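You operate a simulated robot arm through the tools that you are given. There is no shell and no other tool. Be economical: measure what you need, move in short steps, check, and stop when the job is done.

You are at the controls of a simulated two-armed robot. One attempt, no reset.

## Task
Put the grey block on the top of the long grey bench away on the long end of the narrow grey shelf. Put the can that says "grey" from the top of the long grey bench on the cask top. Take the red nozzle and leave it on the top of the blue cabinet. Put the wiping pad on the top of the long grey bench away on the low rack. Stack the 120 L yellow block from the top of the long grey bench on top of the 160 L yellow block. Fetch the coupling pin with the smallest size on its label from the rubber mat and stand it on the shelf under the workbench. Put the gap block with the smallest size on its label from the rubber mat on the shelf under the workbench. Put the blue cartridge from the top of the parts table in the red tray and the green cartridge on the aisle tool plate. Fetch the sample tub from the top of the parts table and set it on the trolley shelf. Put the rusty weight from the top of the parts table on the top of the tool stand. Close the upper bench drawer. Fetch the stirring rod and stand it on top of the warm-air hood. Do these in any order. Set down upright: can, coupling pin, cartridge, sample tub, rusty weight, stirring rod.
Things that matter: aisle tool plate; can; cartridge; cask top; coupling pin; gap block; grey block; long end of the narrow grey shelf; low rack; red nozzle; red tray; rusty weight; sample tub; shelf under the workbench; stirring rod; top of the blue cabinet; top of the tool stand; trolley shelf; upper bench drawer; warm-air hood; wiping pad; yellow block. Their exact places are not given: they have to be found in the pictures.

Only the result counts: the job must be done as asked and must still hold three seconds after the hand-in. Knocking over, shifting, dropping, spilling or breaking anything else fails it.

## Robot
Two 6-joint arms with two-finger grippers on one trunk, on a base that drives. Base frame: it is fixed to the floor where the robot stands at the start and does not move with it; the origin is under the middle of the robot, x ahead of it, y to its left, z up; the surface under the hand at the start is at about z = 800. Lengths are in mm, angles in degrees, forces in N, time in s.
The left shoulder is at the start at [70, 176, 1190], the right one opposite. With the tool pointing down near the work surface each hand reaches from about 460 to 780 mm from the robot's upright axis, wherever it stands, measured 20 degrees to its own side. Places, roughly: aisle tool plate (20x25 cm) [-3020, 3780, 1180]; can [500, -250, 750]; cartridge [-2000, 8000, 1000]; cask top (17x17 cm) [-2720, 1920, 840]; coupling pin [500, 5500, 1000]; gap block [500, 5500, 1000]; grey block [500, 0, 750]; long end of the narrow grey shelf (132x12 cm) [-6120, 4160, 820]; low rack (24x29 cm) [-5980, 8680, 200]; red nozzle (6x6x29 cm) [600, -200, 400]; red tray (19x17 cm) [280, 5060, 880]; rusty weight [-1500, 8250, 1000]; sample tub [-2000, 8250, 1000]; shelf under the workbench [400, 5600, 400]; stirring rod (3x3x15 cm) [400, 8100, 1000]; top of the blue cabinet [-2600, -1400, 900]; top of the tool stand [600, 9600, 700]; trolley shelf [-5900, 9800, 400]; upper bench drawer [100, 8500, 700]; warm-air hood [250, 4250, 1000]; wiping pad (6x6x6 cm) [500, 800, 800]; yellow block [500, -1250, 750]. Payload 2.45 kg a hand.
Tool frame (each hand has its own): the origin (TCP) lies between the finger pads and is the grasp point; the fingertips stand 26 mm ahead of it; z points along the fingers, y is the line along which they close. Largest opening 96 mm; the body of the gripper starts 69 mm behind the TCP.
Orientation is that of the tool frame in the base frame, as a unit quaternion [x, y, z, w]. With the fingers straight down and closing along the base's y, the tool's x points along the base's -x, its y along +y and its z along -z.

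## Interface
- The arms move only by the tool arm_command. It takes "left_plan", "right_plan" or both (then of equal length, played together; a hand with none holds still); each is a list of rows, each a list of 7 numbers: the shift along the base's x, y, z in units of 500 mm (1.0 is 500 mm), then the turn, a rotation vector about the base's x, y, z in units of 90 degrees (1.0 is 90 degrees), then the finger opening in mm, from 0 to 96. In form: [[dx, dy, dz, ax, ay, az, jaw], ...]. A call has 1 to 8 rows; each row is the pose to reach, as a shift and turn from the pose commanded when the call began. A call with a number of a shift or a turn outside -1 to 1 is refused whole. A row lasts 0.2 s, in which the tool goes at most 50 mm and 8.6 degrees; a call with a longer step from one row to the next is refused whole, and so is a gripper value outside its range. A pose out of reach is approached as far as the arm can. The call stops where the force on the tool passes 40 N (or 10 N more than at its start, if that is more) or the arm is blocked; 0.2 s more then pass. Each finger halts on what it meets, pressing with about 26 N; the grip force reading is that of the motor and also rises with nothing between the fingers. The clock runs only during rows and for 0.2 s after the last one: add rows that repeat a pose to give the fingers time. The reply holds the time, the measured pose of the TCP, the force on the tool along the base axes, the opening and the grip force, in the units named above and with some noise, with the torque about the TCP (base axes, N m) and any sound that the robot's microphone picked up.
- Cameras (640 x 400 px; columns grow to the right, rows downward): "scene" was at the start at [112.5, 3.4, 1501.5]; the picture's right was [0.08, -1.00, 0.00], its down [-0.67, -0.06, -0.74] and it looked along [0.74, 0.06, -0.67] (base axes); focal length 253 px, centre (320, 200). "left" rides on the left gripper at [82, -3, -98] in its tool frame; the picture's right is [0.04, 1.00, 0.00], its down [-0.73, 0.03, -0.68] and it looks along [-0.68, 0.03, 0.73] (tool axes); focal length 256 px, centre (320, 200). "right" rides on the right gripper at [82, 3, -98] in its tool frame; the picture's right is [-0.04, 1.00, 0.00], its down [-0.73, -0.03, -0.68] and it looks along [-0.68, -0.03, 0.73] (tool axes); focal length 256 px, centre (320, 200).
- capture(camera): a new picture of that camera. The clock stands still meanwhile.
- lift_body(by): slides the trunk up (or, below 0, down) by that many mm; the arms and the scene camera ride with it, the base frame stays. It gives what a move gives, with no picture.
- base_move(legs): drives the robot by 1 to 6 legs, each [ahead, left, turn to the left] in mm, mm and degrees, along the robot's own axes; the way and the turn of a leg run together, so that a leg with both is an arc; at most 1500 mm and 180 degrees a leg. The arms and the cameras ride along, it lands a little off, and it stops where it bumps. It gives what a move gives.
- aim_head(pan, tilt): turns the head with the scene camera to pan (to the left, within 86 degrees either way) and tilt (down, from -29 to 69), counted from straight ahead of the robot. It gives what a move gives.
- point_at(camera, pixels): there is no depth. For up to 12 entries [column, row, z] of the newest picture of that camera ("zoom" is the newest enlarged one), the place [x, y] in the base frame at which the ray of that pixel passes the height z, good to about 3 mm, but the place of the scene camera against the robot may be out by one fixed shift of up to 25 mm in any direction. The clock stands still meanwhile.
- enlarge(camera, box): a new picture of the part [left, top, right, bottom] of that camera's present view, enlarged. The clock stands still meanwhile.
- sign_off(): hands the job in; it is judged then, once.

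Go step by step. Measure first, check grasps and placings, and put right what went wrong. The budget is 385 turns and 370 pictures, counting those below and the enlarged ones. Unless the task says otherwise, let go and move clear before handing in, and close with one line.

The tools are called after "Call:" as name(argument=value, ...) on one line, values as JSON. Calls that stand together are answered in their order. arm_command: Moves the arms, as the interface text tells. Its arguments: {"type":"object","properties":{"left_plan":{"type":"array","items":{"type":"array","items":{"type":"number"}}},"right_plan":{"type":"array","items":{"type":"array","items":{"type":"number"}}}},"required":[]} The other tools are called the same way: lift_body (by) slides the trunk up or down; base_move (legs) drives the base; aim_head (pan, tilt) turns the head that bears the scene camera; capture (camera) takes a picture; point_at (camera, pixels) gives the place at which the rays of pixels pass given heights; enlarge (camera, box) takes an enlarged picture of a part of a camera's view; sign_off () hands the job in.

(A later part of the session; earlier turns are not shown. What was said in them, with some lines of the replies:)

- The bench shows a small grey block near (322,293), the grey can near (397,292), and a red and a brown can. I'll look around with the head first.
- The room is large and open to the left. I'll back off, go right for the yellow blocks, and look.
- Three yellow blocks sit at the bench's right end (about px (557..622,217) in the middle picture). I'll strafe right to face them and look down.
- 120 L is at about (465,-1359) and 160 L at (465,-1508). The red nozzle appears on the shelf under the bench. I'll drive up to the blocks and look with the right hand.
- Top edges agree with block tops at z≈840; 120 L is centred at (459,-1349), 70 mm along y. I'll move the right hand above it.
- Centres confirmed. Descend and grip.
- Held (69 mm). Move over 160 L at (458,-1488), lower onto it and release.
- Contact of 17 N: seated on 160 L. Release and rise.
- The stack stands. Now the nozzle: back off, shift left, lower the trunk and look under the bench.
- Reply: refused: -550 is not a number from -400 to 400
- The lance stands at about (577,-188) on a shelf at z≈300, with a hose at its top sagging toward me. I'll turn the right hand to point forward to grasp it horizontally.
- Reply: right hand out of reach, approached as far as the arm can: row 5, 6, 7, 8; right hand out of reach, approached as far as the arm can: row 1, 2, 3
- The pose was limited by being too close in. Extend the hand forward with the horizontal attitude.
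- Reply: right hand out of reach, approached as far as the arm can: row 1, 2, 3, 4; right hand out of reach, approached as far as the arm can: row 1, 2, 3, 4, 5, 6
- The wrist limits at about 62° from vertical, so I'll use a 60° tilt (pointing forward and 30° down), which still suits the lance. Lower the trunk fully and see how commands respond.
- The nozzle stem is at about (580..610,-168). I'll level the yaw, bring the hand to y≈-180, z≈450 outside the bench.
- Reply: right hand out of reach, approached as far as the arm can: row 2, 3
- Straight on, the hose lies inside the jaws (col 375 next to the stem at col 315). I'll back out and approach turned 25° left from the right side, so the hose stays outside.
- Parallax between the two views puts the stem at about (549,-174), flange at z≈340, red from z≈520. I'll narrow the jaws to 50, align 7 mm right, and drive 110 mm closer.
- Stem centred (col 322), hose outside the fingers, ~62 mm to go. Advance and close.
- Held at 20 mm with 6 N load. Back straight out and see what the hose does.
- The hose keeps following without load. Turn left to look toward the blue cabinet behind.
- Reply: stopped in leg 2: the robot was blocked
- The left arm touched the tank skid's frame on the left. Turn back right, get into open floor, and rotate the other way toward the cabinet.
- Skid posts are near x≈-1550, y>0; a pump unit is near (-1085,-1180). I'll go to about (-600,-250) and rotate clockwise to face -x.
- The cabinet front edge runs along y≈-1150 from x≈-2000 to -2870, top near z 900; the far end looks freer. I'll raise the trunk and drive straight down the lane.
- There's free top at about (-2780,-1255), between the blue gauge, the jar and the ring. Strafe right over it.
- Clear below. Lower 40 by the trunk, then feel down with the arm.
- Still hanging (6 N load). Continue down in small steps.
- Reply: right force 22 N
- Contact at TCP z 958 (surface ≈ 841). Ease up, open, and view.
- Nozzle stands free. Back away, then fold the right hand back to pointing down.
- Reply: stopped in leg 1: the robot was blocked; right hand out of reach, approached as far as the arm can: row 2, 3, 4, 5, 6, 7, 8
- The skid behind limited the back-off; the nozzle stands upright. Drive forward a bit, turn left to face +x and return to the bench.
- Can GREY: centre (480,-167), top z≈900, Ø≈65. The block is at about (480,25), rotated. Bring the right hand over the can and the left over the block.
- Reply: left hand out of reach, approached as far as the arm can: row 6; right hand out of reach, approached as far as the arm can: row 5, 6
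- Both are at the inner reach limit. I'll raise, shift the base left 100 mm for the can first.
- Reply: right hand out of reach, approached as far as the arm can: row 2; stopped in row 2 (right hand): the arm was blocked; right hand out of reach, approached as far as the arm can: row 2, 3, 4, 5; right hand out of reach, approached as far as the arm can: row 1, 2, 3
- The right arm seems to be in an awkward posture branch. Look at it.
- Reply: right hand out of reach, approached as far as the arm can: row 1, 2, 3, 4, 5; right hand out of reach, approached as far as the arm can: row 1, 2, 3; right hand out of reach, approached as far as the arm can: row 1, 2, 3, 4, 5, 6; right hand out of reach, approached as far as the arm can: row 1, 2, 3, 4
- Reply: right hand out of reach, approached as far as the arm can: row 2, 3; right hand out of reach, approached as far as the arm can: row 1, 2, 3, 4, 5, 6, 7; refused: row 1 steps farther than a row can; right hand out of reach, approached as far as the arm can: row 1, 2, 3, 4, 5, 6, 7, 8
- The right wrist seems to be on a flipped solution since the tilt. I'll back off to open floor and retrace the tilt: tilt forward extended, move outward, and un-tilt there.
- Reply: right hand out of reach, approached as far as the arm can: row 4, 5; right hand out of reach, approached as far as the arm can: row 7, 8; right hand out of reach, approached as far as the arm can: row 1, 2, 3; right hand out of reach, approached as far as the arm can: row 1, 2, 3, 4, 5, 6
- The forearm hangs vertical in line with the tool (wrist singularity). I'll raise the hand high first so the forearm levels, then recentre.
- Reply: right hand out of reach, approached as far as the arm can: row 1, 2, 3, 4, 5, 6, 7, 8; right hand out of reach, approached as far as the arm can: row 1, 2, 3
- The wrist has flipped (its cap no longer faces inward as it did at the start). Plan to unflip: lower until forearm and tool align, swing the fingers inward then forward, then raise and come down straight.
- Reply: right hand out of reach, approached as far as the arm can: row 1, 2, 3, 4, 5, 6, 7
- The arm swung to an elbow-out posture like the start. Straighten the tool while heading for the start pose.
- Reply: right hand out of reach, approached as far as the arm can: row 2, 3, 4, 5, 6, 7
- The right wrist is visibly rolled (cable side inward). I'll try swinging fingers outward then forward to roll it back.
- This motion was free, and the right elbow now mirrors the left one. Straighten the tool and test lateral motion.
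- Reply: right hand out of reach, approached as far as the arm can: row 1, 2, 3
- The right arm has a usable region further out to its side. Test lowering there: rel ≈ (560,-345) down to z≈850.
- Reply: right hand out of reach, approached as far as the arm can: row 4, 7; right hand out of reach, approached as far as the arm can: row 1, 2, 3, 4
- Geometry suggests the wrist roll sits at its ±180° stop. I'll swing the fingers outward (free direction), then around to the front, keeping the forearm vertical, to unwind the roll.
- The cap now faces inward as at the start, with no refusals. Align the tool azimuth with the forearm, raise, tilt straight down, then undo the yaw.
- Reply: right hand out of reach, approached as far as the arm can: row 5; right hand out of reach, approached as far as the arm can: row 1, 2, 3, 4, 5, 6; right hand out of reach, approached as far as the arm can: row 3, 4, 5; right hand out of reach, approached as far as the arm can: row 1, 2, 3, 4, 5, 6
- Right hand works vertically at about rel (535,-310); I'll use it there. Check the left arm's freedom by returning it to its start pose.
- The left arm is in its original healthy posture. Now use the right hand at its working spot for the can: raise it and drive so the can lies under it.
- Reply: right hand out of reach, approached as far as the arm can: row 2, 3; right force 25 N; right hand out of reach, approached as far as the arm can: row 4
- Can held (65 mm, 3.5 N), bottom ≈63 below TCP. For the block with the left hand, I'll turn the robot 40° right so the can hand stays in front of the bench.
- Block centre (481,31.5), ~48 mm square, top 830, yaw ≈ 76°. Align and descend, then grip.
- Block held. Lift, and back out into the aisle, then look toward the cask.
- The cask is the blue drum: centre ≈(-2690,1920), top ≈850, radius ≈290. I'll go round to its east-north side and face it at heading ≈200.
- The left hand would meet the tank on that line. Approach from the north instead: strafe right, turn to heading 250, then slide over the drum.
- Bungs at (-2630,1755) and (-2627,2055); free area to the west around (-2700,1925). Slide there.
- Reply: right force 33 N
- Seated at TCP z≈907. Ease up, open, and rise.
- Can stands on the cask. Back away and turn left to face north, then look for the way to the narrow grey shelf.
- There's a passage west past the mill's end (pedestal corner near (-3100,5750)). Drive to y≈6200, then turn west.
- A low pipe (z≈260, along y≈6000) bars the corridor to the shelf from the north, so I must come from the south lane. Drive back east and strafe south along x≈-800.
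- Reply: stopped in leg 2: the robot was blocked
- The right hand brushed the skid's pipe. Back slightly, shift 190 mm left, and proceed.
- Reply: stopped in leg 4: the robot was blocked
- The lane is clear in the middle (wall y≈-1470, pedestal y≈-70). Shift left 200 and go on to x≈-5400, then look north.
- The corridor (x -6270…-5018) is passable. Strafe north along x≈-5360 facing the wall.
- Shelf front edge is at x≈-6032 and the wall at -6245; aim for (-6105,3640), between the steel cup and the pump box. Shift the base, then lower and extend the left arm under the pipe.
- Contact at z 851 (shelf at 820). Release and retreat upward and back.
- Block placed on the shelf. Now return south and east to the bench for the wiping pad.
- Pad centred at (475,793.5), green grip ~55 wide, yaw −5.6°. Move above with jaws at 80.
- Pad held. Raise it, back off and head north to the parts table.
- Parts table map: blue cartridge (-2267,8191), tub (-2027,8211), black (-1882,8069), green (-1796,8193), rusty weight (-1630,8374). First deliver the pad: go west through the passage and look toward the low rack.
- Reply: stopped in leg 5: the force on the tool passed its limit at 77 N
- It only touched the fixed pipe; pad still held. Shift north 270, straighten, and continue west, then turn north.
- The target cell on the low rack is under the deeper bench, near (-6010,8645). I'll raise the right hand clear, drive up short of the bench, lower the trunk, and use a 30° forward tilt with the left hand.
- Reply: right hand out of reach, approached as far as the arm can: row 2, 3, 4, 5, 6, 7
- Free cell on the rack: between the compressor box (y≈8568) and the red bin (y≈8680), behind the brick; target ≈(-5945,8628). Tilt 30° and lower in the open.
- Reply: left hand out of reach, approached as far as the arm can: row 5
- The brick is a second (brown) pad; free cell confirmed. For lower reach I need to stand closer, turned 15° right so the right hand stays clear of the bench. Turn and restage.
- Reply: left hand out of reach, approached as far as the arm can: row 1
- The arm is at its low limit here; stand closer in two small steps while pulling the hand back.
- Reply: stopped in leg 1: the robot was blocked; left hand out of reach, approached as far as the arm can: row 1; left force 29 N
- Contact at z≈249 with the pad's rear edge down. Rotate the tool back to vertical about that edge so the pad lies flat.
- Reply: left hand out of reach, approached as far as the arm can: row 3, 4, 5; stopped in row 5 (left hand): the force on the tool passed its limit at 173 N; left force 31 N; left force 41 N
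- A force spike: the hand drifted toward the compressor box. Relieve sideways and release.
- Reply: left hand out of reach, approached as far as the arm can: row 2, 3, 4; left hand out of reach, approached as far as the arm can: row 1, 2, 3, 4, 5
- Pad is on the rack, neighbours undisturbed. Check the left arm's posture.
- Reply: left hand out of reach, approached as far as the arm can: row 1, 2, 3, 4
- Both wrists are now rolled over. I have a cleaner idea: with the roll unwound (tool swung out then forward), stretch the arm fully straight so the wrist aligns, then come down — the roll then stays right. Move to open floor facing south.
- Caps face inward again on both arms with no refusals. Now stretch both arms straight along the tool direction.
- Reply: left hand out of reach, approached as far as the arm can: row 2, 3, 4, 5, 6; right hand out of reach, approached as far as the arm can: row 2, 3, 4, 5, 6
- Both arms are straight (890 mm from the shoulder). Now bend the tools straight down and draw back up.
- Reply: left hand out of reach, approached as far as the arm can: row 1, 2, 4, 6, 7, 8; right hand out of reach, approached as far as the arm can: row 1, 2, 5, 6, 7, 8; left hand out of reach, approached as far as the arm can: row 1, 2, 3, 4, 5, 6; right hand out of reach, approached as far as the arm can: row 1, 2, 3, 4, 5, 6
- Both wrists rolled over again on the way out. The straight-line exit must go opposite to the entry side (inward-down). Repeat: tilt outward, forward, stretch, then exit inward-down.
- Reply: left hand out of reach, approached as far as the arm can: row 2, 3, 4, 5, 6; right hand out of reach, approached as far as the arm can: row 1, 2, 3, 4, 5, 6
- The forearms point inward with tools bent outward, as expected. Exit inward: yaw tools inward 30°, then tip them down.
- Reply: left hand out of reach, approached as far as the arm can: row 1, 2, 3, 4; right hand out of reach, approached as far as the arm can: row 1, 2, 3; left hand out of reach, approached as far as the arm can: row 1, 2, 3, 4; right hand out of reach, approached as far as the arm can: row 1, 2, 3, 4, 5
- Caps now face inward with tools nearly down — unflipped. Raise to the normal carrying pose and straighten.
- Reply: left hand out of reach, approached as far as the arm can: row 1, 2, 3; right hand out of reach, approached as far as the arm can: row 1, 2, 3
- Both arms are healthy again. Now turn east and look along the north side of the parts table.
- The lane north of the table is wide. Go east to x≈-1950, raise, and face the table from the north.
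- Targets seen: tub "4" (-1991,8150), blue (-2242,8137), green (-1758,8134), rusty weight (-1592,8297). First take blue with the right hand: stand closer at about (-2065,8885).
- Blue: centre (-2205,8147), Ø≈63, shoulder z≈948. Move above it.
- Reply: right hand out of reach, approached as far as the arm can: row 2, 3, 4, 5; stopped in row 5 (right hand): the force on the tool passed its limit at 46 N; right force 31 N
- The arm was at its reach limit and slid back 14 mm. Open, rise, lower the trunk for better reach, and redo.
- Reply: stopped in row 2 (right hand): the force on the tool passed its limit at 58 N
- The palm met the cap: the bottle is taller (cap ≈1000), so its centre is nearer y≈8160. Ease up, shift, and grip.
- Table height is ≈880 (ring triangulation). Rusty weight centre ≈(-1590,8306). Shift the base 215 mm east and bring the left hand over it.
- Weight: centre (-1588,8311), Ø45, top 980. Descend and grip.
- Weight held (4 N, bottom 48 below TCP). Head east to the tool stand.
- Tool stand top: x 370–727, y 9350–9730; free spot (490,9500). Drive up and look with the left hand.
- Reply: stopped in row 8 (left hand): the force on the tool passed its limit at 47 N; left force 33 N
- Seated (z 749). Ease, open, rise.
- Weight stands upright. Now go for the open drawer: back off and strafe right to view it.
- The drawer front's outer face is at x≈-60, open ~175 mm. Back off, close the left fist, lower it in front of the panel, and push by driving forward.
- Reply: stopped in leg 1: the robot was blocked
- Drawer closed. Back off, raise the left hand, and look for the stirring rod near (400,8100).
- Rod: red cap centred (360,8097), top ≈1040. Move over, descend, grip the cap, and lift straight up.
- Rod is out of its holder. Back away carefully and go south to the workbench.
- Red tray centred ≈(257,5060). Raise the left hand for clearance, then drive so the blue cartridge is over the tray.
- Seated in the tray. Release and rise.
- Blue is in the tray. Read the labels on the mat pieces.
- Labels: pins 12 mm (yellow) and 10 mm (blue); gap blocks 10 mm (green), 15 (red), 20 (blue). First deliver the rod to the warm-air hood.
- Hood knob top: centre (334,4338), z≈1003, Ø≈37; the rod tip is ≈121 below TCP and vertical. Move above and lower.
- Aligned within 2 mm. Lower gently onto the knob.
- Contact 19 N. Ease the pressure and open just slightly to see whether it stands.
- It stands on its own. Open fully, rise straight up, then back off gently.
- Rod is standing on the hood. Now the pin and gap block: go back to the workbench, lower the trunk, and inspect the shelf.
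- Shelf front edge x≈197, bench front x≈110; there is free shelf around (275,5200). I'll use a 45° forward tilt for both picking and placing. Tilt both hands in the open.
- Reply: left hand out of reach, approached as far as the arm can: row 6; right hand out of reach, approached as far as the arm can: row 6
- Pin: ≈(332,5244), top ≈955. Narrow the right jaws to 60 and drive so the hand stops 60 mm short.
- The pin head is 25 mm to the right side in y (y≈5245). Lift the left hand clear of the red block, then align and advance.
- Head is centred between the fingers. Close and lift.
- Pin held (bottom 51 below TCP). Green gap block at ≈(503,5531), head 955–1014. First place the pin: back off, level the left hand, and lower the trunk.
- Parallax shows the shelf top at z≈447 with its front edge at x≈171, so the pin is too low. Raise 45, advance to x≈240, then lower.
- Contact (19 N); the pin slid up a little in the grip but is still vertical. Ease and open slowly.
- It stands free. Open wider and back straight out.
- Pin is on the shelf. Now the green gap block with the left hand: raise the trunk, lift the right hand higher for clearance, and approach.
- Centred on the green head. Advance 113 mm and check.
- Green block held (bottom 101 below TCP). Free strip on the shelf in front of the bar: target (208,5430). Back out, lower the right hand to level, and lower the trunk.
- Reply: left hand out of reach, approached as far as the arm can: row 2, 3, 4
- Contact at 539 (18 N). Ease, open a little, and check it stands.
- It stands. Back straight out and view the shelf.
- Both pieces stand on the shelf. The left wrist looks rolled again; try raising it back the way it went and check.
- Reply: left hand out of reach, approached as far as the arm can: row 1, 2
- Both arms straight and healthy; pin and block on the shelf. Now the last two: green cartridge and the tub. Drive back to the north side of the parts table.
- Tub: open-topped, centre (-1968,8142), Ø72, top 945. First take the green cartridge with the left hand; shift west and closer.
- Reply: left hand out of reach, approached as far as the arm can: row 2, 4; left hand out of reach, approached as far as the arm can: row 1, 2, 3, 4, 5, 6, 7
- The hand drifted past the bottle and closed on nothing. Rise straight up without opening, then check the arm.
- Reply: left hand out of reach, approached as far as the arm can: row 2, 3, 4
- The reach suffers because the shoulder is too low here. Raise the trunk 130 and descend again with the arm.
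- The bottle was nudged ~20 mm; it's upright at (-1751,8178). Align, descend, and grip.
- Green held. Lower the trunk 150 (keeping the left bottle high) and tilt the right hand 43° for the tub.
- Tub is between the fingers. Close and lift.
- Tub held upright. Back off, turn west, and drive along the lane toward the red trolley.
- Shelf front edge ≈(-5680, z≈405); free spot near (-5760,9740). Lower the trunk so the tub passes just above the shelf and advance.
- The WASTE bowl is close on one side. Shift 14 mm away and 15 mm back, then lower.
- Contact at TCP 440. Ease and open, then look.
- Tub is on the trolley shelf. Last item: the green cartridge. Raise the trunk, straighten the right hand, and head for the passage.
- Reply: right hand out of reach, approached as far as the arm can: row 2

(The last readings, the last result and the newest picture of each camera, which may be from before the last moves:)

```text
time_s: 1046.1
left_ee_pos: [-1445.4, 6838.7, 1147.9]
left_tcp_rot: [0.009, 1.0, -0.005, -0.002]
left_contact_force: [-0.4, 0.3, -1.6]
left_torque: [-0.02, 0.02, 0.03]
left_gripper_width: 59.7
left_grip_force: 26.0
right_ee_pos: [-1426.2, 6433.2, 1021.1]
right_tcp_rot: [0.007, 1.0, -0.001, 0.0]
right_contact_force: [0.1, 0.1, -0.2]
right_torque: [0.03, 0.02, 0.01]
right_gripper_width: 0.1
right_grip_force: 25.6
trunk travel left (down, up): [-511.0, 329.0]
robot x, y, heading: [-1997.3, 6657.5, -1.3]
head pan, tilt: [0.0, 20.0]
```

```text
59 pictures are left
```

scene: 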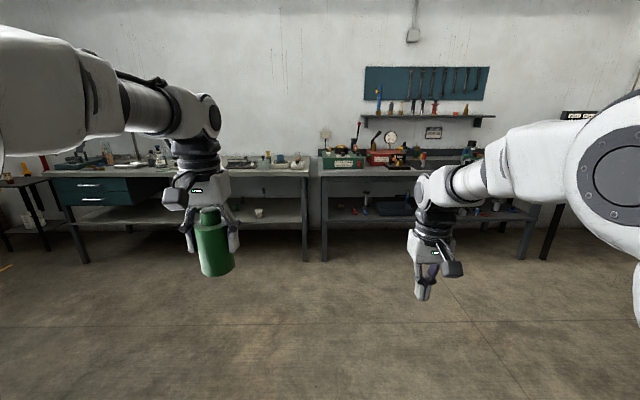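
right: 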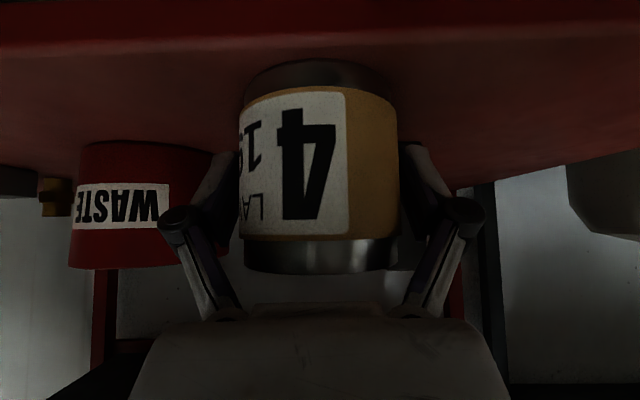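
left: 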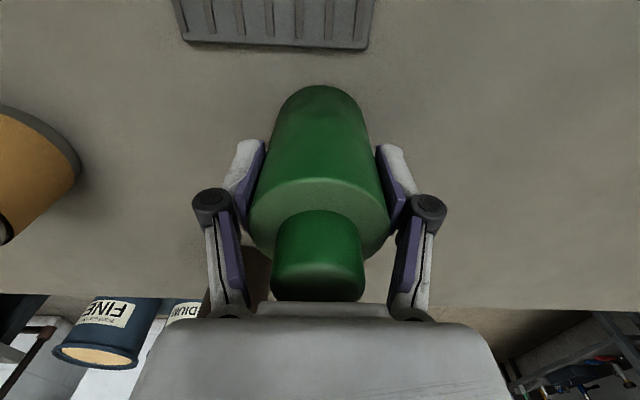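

Call:
base_move(legs=[[350, -1500, 1], [0, -1500, 0], [0, 0, 150]])

Call:
lift_body(by=290)

Call:
aim_head(pan=10, tilt=20)

Call:
capture(camera="scene")

Call:
enlarge(camera="scene", box=[240, 110, 500, 290])

```text
refused: leg 1 is longer than a leg can be; nothing moved
```

```text
time_s: 1049.0
left_ee_pos: [-1445.3, 6839.6, 1438.2]
left_tcp_rot: [0.009, 1.0, -0.005, -0.001]
left_contact_force: [1.0, 0.2, -2.3]
left_torque: [0.03, 0.04, 0.03]
left_gripper_width: 59.4
left_grip_force: 25.6
right_ee_pos: [-1428.2, 6432.8, 1312.1]
right_tcp_rot: [0.007, 1.0, -0.001, 0.0]
right_contact_force: [-1.1, 0.2, 0.4]
right_torque: [0.01, 0.01, 0.0]
right_gripper_width: 0.0
right_grip_force: 26.3
trunk travel left (down, up): [-801.0, 39.0]
robot x, y, heading: [-1997.4, 6655.7, -1.1]
head pan, tilt: [0.0, 20.0]
```

```text
time_s: 1049.7
left_ee_pos: [-1444.0, 6839.9, 1438.2]
left_tcp_rot: [0.009, 1.0, -0.004, -0.002]
left_contact_force: [-0.1, -0.2, -1.6]
left_torque: [0.01, 0.0, 0.01]
left_gripper_width: 59.3
left_grip_force: 26.5
right_ee_pos: [-1426.6, 6431.7, 1310.4]
right_tcp_rot: [0.007, 1.0, -0.001, -0.001]
right_contact_force: [-0.2, 0.4, -1.3]
right_torque: [-0.01, 0.05, -0.01]
right_gripper_width: 0.0
right_grip_force: 26.1
trunk travel left (down, up): [-801.0, 39.0]
robot x, y, heading: [-2000.0, 6654.7, -1.0]
head pan, tilt: [10.0, 20.0]
```

```text
58 pictures are left
```

scene: 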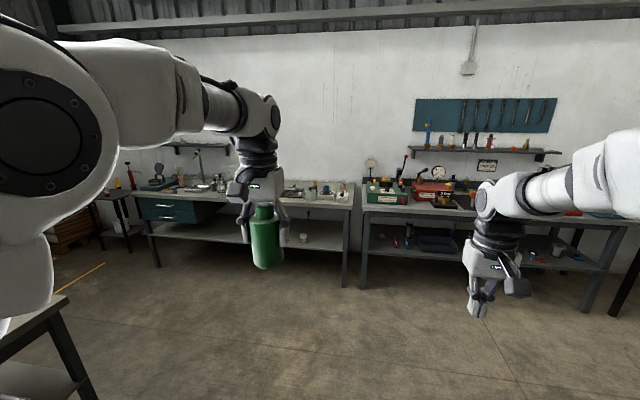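

```text
2.22 times, centred on (370, 200) of scene
```

zoom: 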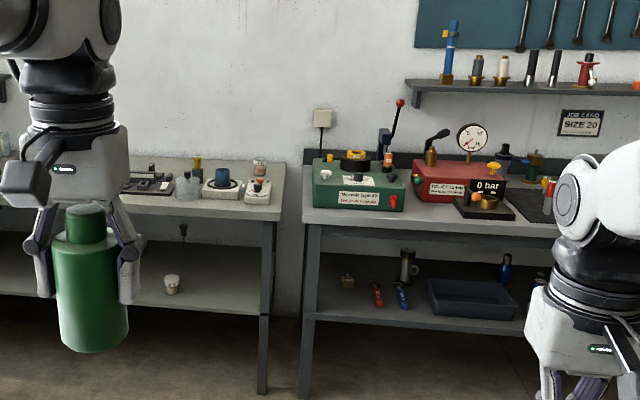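

Call:
base_move(legs=[[300, 0, 1], [0, -1500, 0], [0, -1500, 0], [0, 0, 150]])

Call:
capture(camera="scene")

Call:
enlarge(camera="scene", box=[200, 110, 480, 300])

```text
time_s: 1071.9
left_ee_pos: [-2155.7, 3744.6, 1438.8]
left_tcp_rot: [0.972, -0.236, 0.002, -0.005]
left_contact_force: [-0.2, -0.2, -1.1]
left_torque: [-0.02, -0.02, -0.01]
left_gripper_width: 59.3
left_grip_force: 25.9
right_ee_pos: [-1993.1, 4116.8, 1310.8]
right_tcp_rot: [0.972, -0.234, 0.0, -0.001]
right_contact_force: [0.4, -0.6, -0.1]
right_torque: [0.0, 0.01, -0.01]
right_gripper_width: 0.0
right_grip_force: 26.3
trunk travel left (down, up): [-801.0, 39.0]
robot x, y, heading: [-1580.8, 3664.9, 152.6]
head pan, tilt: [10.0, 20.0]
```

```text
56 pictures are left
```

scene: 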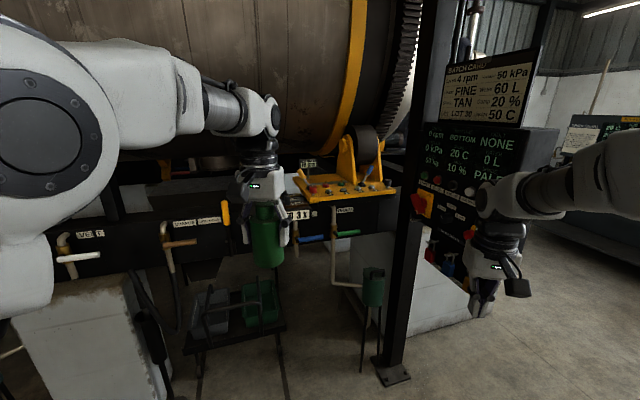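

```text
2.11 times, centred on (340, 205) of scene
```

zoom: 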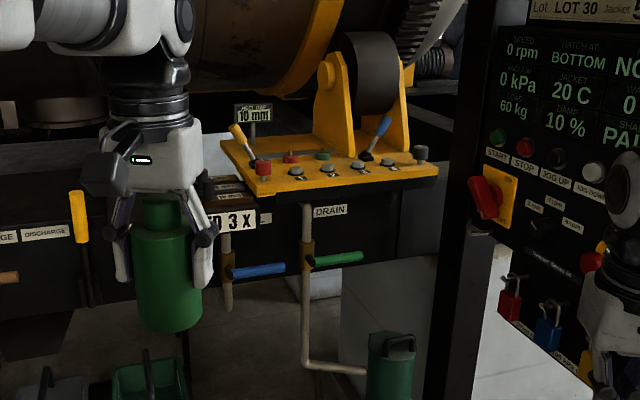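

Call:
point_at(camera="scene", pixels=[[250, 190, 1180], [270, 190, 1180], [290, 190, 1180], [250, 200, 1180], [270, 200, 1180], [345, 190, 1180], [380, 185, 1180], [310, 200, 1180], [230, 195, 1180]])

Call:
base_move(legs=[[350, 0, 0]])

Call:
aim_head(pan=25, tilt=30)

Call:
capture(camera="scene")

Call:
capture(camera="left")

```text
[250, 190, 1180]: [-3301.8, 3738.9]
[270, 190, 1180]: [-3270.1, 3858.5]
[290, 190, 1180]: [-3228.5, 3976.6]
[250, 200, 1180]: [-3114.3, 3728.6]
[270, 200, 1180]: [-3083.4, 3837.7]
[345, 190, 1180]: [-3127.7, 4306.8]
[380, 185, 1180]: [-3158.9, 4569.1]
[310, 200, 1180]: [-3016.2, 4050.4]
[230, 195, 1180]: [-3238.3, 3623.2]
```

```text
time_s: 1074.2
left_ee_pos: [-2471.2, 3912.2, 1438.8]
left_tcp_rot: [0.971, -0.238, 0.002, -0.004]
left_contact_force: [1.1, 0.3, -1.6]
left_torque: [-0.02, 0.02, 0.0]
left_gripper_width: 59.3
left_grip_force: 25.9
right_ee_pos: [-2303.8, 4282.2, 1312.2]
right_tcp_rot: [0.971, -0.238, -0.001, -0.001]
right_contact_force: [0.5, 0.5, -0.2]
right_torque: [-0.03, 0.0, 0.02]
right_gripper_width: 0.0
right_grip_force: 26.0
trunk travel left (down, up): [-801.0, 39.0]
robot x, y, heading: [-1898.1, 3826.2, 152.3]
head pan, tilt: [10.0, 20.0]
```

```text
time_s: 1075.0
left_ee_pos: [-2474.2, 3913.9, 1438.1]
left_tcp_rot: [0.971, -0.239, 0.003, -0.005]
left_contact_force: [0.3, 0.0, -2.0]
left_torque: [-0.02, 0.0, 0.02]
left_gripper_width: 59.2
left_grip_force: 26.0
right_ee_pos: [-2308.7, 4284.6, 1310.8]
right_tcp_rot: [0.971, -0.238, -0.001, -0.001]
right_contact_force: [-0.3, -0.3, 0.0]
right_torque: [-0.02, -0.01, 0.02]
right_gripper_width: 0.0
right_grip_force: 26.1
trunk travel left (down, up): [-801.0, 39.0]
robot x, y, heading: [-1895.6, 3827.4, 152.5]
head pan, tilt: [25.0, 30.0]
```

```text
54 pictures are left
```

scene: 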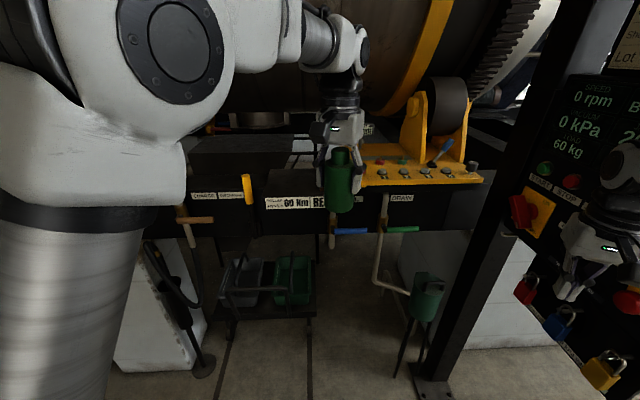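

```text
53 pictures are left
```

left: 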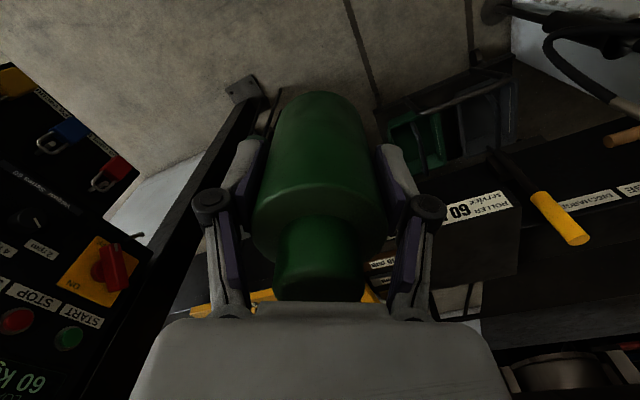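

The tool plate is just left of the roller bracket; a panel post stands near (-2455,4192). Tuck the right hand inward, back off, strafe, then approach.

Call:
arm_command(right_plan=[[-0.037, -0.07, 0, 0, 0, 0, 0], [-0.074, -0.14, 0, 0, 0, 0, 0]])

Call:
base_move(legs=[[-220, 0, 0], [0, 370, 0], [330, 0, 0]])

Call:
aim_head(pan=15, tilt=30)

Call:
capture(camera="scene")

Call:
capture(camera="left")

```text
time_s: 1075.6
left_ee_pos: [-2475.1, 3910.6, 1437.8]
left_tcp_rot: [0.971, -0.239, 0.003, -0.006]
left_contact_force: [0.1, -0.5, -2.8]
left_torque: [0.07, -0.09, 0.0]
left_gripper_width: 59.7
left_grip_force: 25.9
right_ee_pos: [-2347.7, 4208.4, 1311.1]
right_tcp_rot: [0.971, -0.238, 0.0, -0.002]
right_contact_force: [0.0, -0.1, 0.0]
right_torque: [0.01, -0.01, -0.01]
right_gripper_width: 0.0
right_grip_force: 25.4
trunk travel left (down, up): [-801.0, 39.0]
robot x, y, heading: [-1895.6, 3828.9, 152.4]
head pan, tilt: [25.0, 30.0]
```

```text
time_s: 1081.0
left_ee_pos: [-2746.1, 3643.6, 1439.3]
left_tcp_rot: [0.971, -0.24, 0.002, -0.006]
left_contact_force: [-0.6, 0.7, -1.2]
left_torque: [0.01, -0.01, -0.01]
left_gripper_width: 59.4
left_grip_force: 26.2
right_ee_pos: [-2618.1, 3942.2, 1311.8]
right_tcp_rot: [0.971, -0.239, -0.001, -0.001]
right_contact_force: [0.8, 0.1, -0.2]
right_torque: [0.0, -0.02, -0.02]
right_gripper_width: 0.1
right_grip_force: 26.2
trunk travel left (down, up): [-801.0, 39.0]
robot x, y, heading: [-2175.4, 3561.1, 152.3]
head pan, tilt: [25.0, 30.0]
```

```text
time_s: 1081.8
left_ee_pos: [-2748.0, 3644.5, 1439.3]
left_tcp_rot: [0.971, -0.241, 0.003, -0.005]
left_contact_force: [0.8, 0.0, -3.0]
left_torque: [0.02, 0.01, 0.02]
left_gripper_width: 59.4
left_grip_force: 25.7
right_ee_pos: [-2619.7, 3941.6, 1310.8]
right_tcp_rot: [0.971, -0.239, 0.0, -0.001]
right_contact_force: [0.4, 0.0, -0.5]
right_torque: [0.01, 0.05, 0.02]
right_gripper_width: 0.0
right_grip_force: 25.9
trunk travel left (down, up): [-801.0, 39.0]
robot x, y, heading: [-2173.1, 3559.5, 151.9]
head pan, tilt: [15.0, 30.0]
```

```text
52 pictures are left
```

scene: 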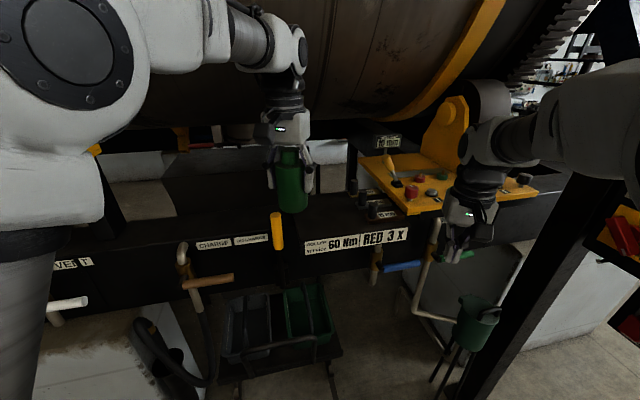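

```text
51 pictures are left
```

left: 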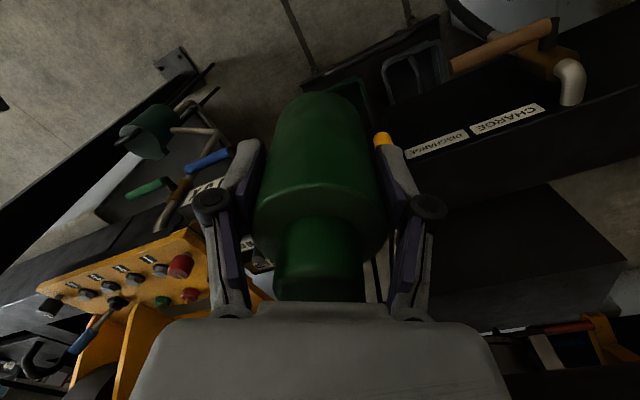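

Call:
enlarge(camera="scene", box=[240, 130, 440, 270])

Call:
point_at(camera="scene", pixels=[[330, 215, 1180], [310, 225, 1180], [350, 230, 1180], [330, 200, 1180], [370, 215, 1180], [285, 235, 1180], [380, 190, 1180], [300, 205, 1180]])

```text
2.86 times, centred on (340, 200) of scene
```

zoom: 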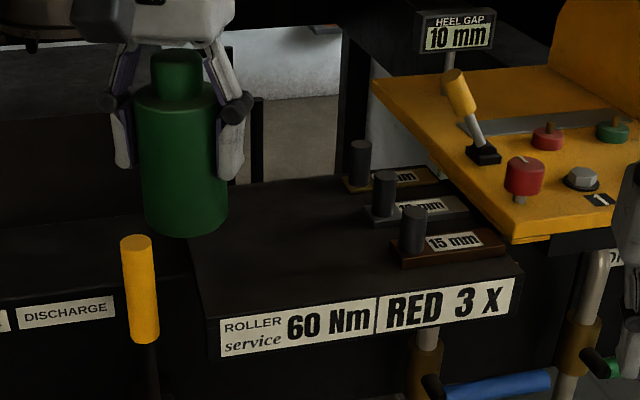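

```text
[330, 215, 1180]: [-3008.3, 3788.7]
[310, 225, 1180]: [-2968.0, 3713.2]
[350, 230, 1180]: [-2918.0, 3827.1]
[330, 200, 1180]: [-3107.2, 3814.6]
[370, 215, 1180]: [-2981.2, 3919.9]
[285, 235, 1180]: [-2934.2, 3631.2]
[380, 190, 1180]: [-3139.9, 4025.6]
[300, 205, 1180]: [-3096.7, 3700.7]
```

The tool plate's free area is around (-3010,3765), left of the three knob blocks. Base forward 130, lower to just above plate height, then extend.

Call:
base_move(legs=[[130, 0, 0]])

Call:
arm_command(left_plan=[[-0.04, 0.02, -0.08, 0, 0, 0, 40], [-0.08, 0.04, -0.16, 0, 0, 0, 40], [-0.12, 0.06, -0.22, 0, 0, 0, 40], [-0.16, 0.08, -0.26, 0, 0, 0, 40], [-0.2, 0.1, -0.28, 0, 0, 0, 40]])

Call:
capture(camera="left")

Call:
enlarge(camera="scene", box=[200, 120, 440, 300])

```text
time_s: 1083.0
left_ee_pos: [-2858.7, 3701.2, 1441.0]
left_tcp_rot: [0.971, -0.237, 0.003, -0.004]
left_contact_force: [1.1, -0.2, -1.9]
left_torque: [0.02, 0.03, 0.01]
left_gripper_width: 59.1
left_grip_force: 25.5
right_ee_pos: [-2731.8, 3998.5, 1313.3]
right_tcp_rot: [0.972, -0.237, -0.001, 0.0]
right_contact_force: [0.4, 0.2, 0.0]
right_torque: [-0.02, 0.05, -0.01]
right_gripper_width: 0.3
right_grip_force: 26.2
trunk travel left (down, up): [-801.0, 39.0]
robot x, y, heading: [-2288.3, 3620.7, 152.5]
head pan, tilt: [15.0, 30.0]
```

```text
time_s: 1084.2
left_ee_pos: [-2964.5, 3754.5, 1298.1]
left_tcp_rot: [0.971, -0.238, 0.002, -0.005]
left_contact_force: [0.0, 0.1, -2.4]
left_torque: [0.01, 0.01, -0.01]
left_gripper_width: 59.4
left_grip_force: 26.1
right_ee_pos: [-2736.4, 4000.1, 1310.5]
right_tcp_rot: [0.971, -0.237, 0.0, -0.001]
right_contact_force: [-0.9, -0.2, 0.6]
right_torque: [0.02, -0.01, 0.0]
right_gripper_width: 0.0
right_grip_force: 26.0
trunk travel left (down, up): [-801.0, 39.0]
robot x, y, heading: [-2286.1, 3619.4, 152.7]
head pan, tilt: [15.0, 30.0]
```

```text
49 pictures are left
```

left: 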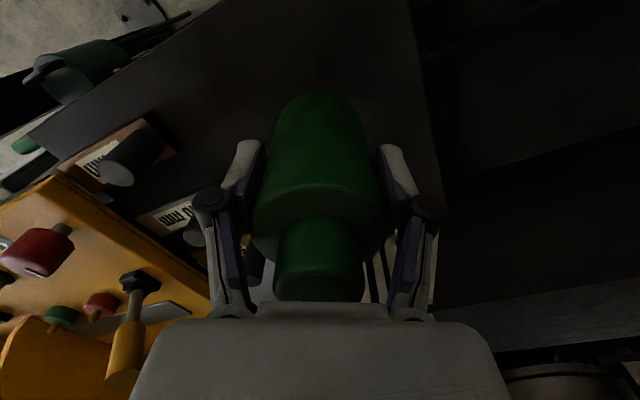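

```text
2.22 times, centred on (320, 210) of scene
```

zoom: 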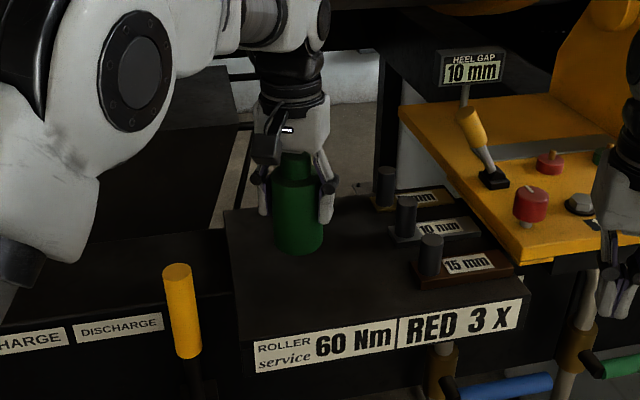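

Call:
point_at(camera="left", pixels=[[420, 60, 1180], [440, 180, 1180], [220, 0, 1180], [20, 150, 1180], [180, 150, 1180], [140, 220, 1180], [195, 225, 1190], [380, 295, 1180]])

```text
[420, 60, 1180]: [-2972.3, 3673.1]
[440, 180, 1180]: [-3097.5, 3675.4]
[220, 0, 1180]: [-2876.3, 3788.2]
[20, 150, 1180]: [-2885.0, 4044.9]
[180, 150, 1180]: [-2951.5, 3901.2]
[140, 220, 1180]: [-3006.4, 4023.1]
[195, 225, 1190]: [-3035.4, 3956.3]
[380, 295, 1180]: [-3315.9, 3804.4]
```

Call:
arm_command(left_plan=[[-0.036, 0.031, -0.02, 0, 0, 0, 40], [-0.07, 0.06, -0.05, 0, 0, 0, 40], [-0.07, 0.06, -0.08, 0, 0, 0, 40], [-0.07, 0.06, -0.09, 0, 0, 0, 40], [-0.07, 0.06, -0.098, 0, 0, 0, 40], [-0.07, 0.06, -0.106, 0, 0, 0, 40], [-0.07, 0.06, -0.114, 0, 0, 0, 40]])

Call:
capture(camera="left")

```text
time_s: 1085.8
left_ee_pos: [-2997.3, 3781.4, 1242.9]
left_tcp_rot: [0.971, -0.239, 0.0, -0.006]
left_contact_force: [-0.3, 0.2, 3.8]
left_torque: [-0.15, 0.17, 0.0]
left_gripper_width: 59.4
left_grip_force: 25.9
right_ee_pos: [-2734.7, 4000.2, 1313.2]
right_tcp_rot: [0.972, -0.236, 0.0, -0.001]
right_contact_force: [0.6, 0.3, 0.1]
right_torque: [0.0, -0.02, -0.03]
right_gripper_width: 0.0
right_grip_force: 26.3
trunk travel left (down, up): [-801.0, 39.0]
robot x, y, heading: [-2288.7, 3618.9, 152.3]
head pan, tilt: [15.0, 30.0]
```

```text
47 pictures are left
```

left: 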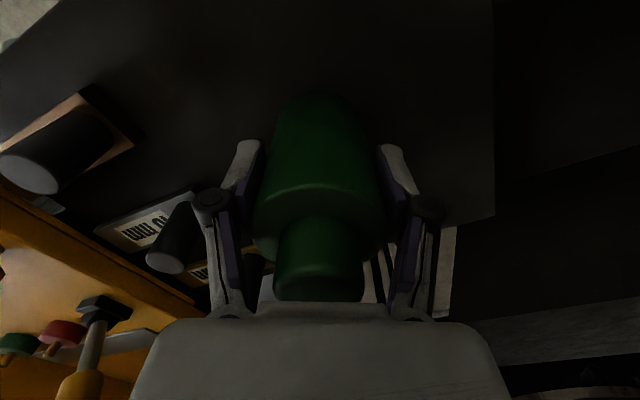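

Contact. Release, open moderately, and rise.

Call:
arm_command(left_plan=[[0, 0, -0.001, 0, 0, 0, 55], [0, 0, -0.001, 0, 0, 0, 62], [0, 0, 0, 0, 0, 0, 72], [0, 0, 0, 0, 0, 0, 84], [0, 0, 0.05, 0, 0, 0, 84], [0, 0, 0.13, 0, 0, 0, 84], [0.02, -0.01, 0.21, 0, 0, 0, 84], [0.06, -0.03, 0.28, 0, 0, 0, 84]])

Call:
capture(camera="left")

```text
time_s: 1087.6
left_ee_pos: [-2964.3, 3763.7, 1383.2]
left_tcp_rot: [0.971, -0.238, 0.001, -0.006]
left_contact_force: [0.4, -1.1, 0.9]
left_torque: [-0.03, 0.0, 0.04]
left_gripper_width: 84.0
left_grip_force: 0.0
right_ee_pos: [-2732.7, 3998.5, 1312.9]
right_tcp_rot: [0.972, -0.236, -0.001, -0.001]
right_contact_force: [0.6, -0.2, 0.2]
right_torque: [0.01, 0.05, 0.0]
right_gripper_width: 0.3
right_grip_force: 26.5
trunk travel left (down, up): [-801.0, 39.0]
robot x, y, heading: [-2283.2, 3615.9, 152.7]
head pan, tilt: [15.0, 30.0]
```

```text
46 pictures are left
```

left: 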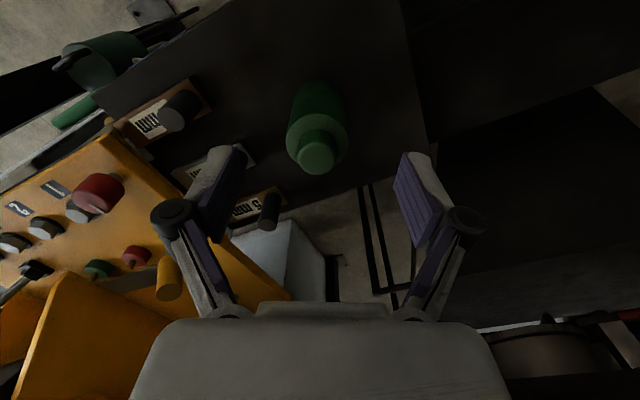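

Green stands on the plate. Back clear and take a final look there and toward the hood.

Call:
base_move(legs=[[-400, 0, 0]])

Call:
enlarge(camera="scene", box=[200, 120, 440, 300])

Call:
base_move(legs=[[-300, 0, 0], [0, 0, -90]])

Call:
aim_head(pan=-40, tilt=15)

Call:
capture(camera="scene")

```text
time_s: 1090.1
left_ee_pos: [-2624.3, 3590.3, 1378.9]
left_tcp_rot: [0.97, -0.243, 0.003, -0.005]
left_contact_force: [1.0, 0.9, 0.9]
left_torque: [-0.01, -0.03, 0.02]
left_gripper_width: 84.1
left_grip_force: 0.3
right_ee_pos: [-2389.0, 3824.3, 1309.8]
right_tcp_rot: [0.97, -0.242, 0.001, -0.001]
right_contact_force: [0.2, -0.1, -0.4]
right_torque: [-0.03, 0.03, 0.0]
right_gripper_width: 0.0
right_grip_force: 26.2
trunk travel left (down, up): [-801.0, 39.0]
robot x, y, heading: [-1945.3, 3440.7, 152.0]
head pan, tilt: [15.0, 30.0]
```

```text
2.22 times, centred on (320, 210) of scene
```

zoom: 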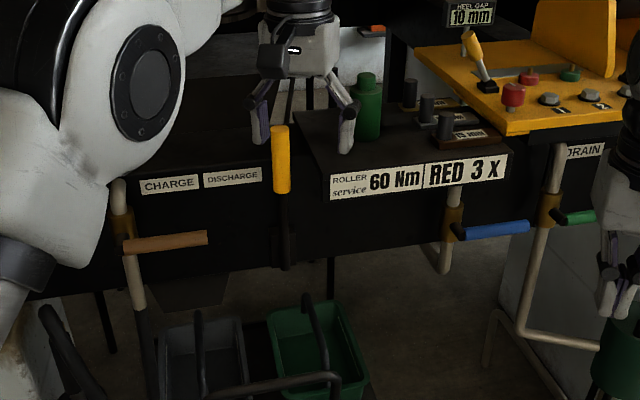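

```text
time_s: 1096.0
left_ee_pos: [-1502.2, 3970.0, 1379.9]
left_tcp_rot: [-0.499, 0.867, -0.007, 0.002]
left_contact_force: [-0.7, -0.6, 0.1]
left_torque: [-0.04, 0.02, -0.02]
left_gripper_width: 84.2
left_grip_force: 0.1
right_ee_pos: [-1277.3, 3726.9, 1312.8]
right_tcp_rot: [-0.5, 0.866, -0.001, 0.001]
right_contact_force: [0.8, -0.7, 0.1]
right_torque: [-0.02, 0.02, 0.03]
right_gripper_width: 0.0
right_grip_force: 25.6
trunk travel left (down, up): [-801.0, 39.0]
robot x, y, heading: [-1676.9, 3298.7, 60.1]
head pan, tilt: [15.0, 30.0]
```

```text
time_s: 1097.3
left_ee_pos: [-1501.7, 3969.3, 1381.0]
left_tcp_rot: [-0.499, 0.866, -0.005, 0.002]
left_contact_force: [0.1, -0.7, 0.2]
left_torque: [0.01, 0.02, 0.0]
left_gripper_width: 84.1
left_grip_force: 0.1
right_ee_pos: [-1277.9, 3726.4, 1312.5]
right_tcp_rot: [-0.5, 0.866, -0.001, 0.001]
right_contact_force: [-1.2, 0.6, -0.5]
right_torque: [0.01, 0.03, 0.0]
right_gripper_width: 0.3
right_grip_force: 25.7
trunk travel left (down, up): [-801.0, 39.0]
robot x, y, heading: [-1674.6, 3295.0, 59.9]
head pan, tilt: [-40.0, 15.0]
```

```text
44 pictures are left
```

scene: 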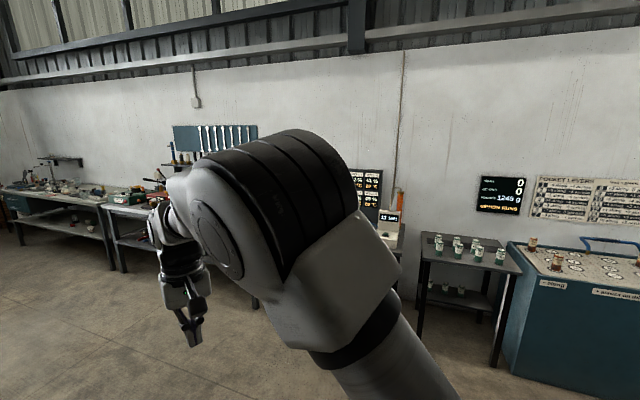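

Call:
base_move(legs=[[0, 0, -35]])

Call:
aim_head(pan=0, tilt=15)

Call:
enlarge(camera="scene", box=[200, 130, 440, 270])

```text
time_s: 1099.3
left_ee_pos: [-1147.7, 3748.8, 1379.8]
left_tcp_rot: [-0.216, 0.976, -0.007, 0.0]
left_contact_force: [-0.6, -0.3, -0.3]
left_torque: [-0.03, 0.02, 0.04]
left_gripper_width: 83.9
left_grip_force: 0.0
right_ee_pos: [-1102.1, 3421.6, 1312.1]
right_tcp_rot: [-0.217, 0.976, -0.001, 0.001]
right_contact_force: [0.3, -0.6, 0.0]
right_torque: [-0.02, 0.01, 0.02]
right_gripper_width: 0.1
right_grip_force: 25.7
trunk travel left (down, up): [-801.0, 39.0]
robot x, y, heading: [-1676.1, 3296.7, 25.1]
head pan, tilt: [-40.0, 15.0]
```

```text
time_s: 1100.4
left_ee_pos: [-1148.6, 3748.3, 1380.1]
left_tcp_rot: [-0.217, 0.976, -0.006, 0.0]
left_contact_force: [0.5, -0.4, -0.5]
left_torque: [0.0, 0.03, 0.04]
left_gripper_width: 83.9
left_grip_force: 0.0
right_ee_pos: [-1103.3, 3420.2, 1311.7]
right_tcp_rot: [-0.217, 0.976, -0.001, 0.0]
right_contact_force: [0.1, -0.5, -0.3]
right_torque: [0.01, 0.0, 0.01]
right_gripper_width: 0.0
right_grip_force: 25.6
trunk travel left (down, up): [-801.0, 39.0]
robot x, y, heading: [-1679.8, 3294.3, 25.1]
head pan, tilt: [0.0, 15.0]
```

```text
2.67 times, centred on (320, 200) of scene
```

zoom: 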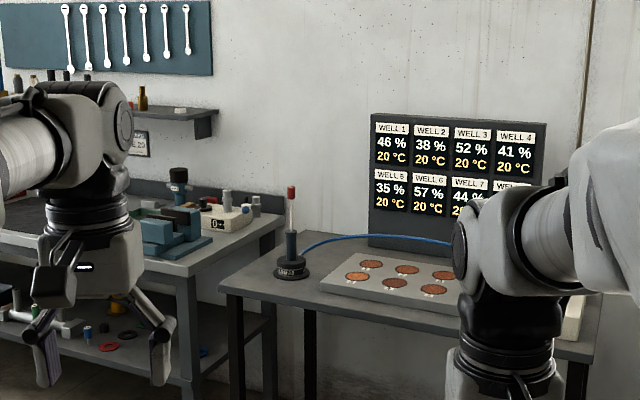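

The rod still stands on the hood, and the pin and green gap block are standing on the shelf. Both hands are empty and clear, so I'm handing in.

Call:
sign_off()

```text
The job is handed in.
```

I did every task on the list, let go of everything, moved clear and handed the job in; I don't have a verdict back yet.
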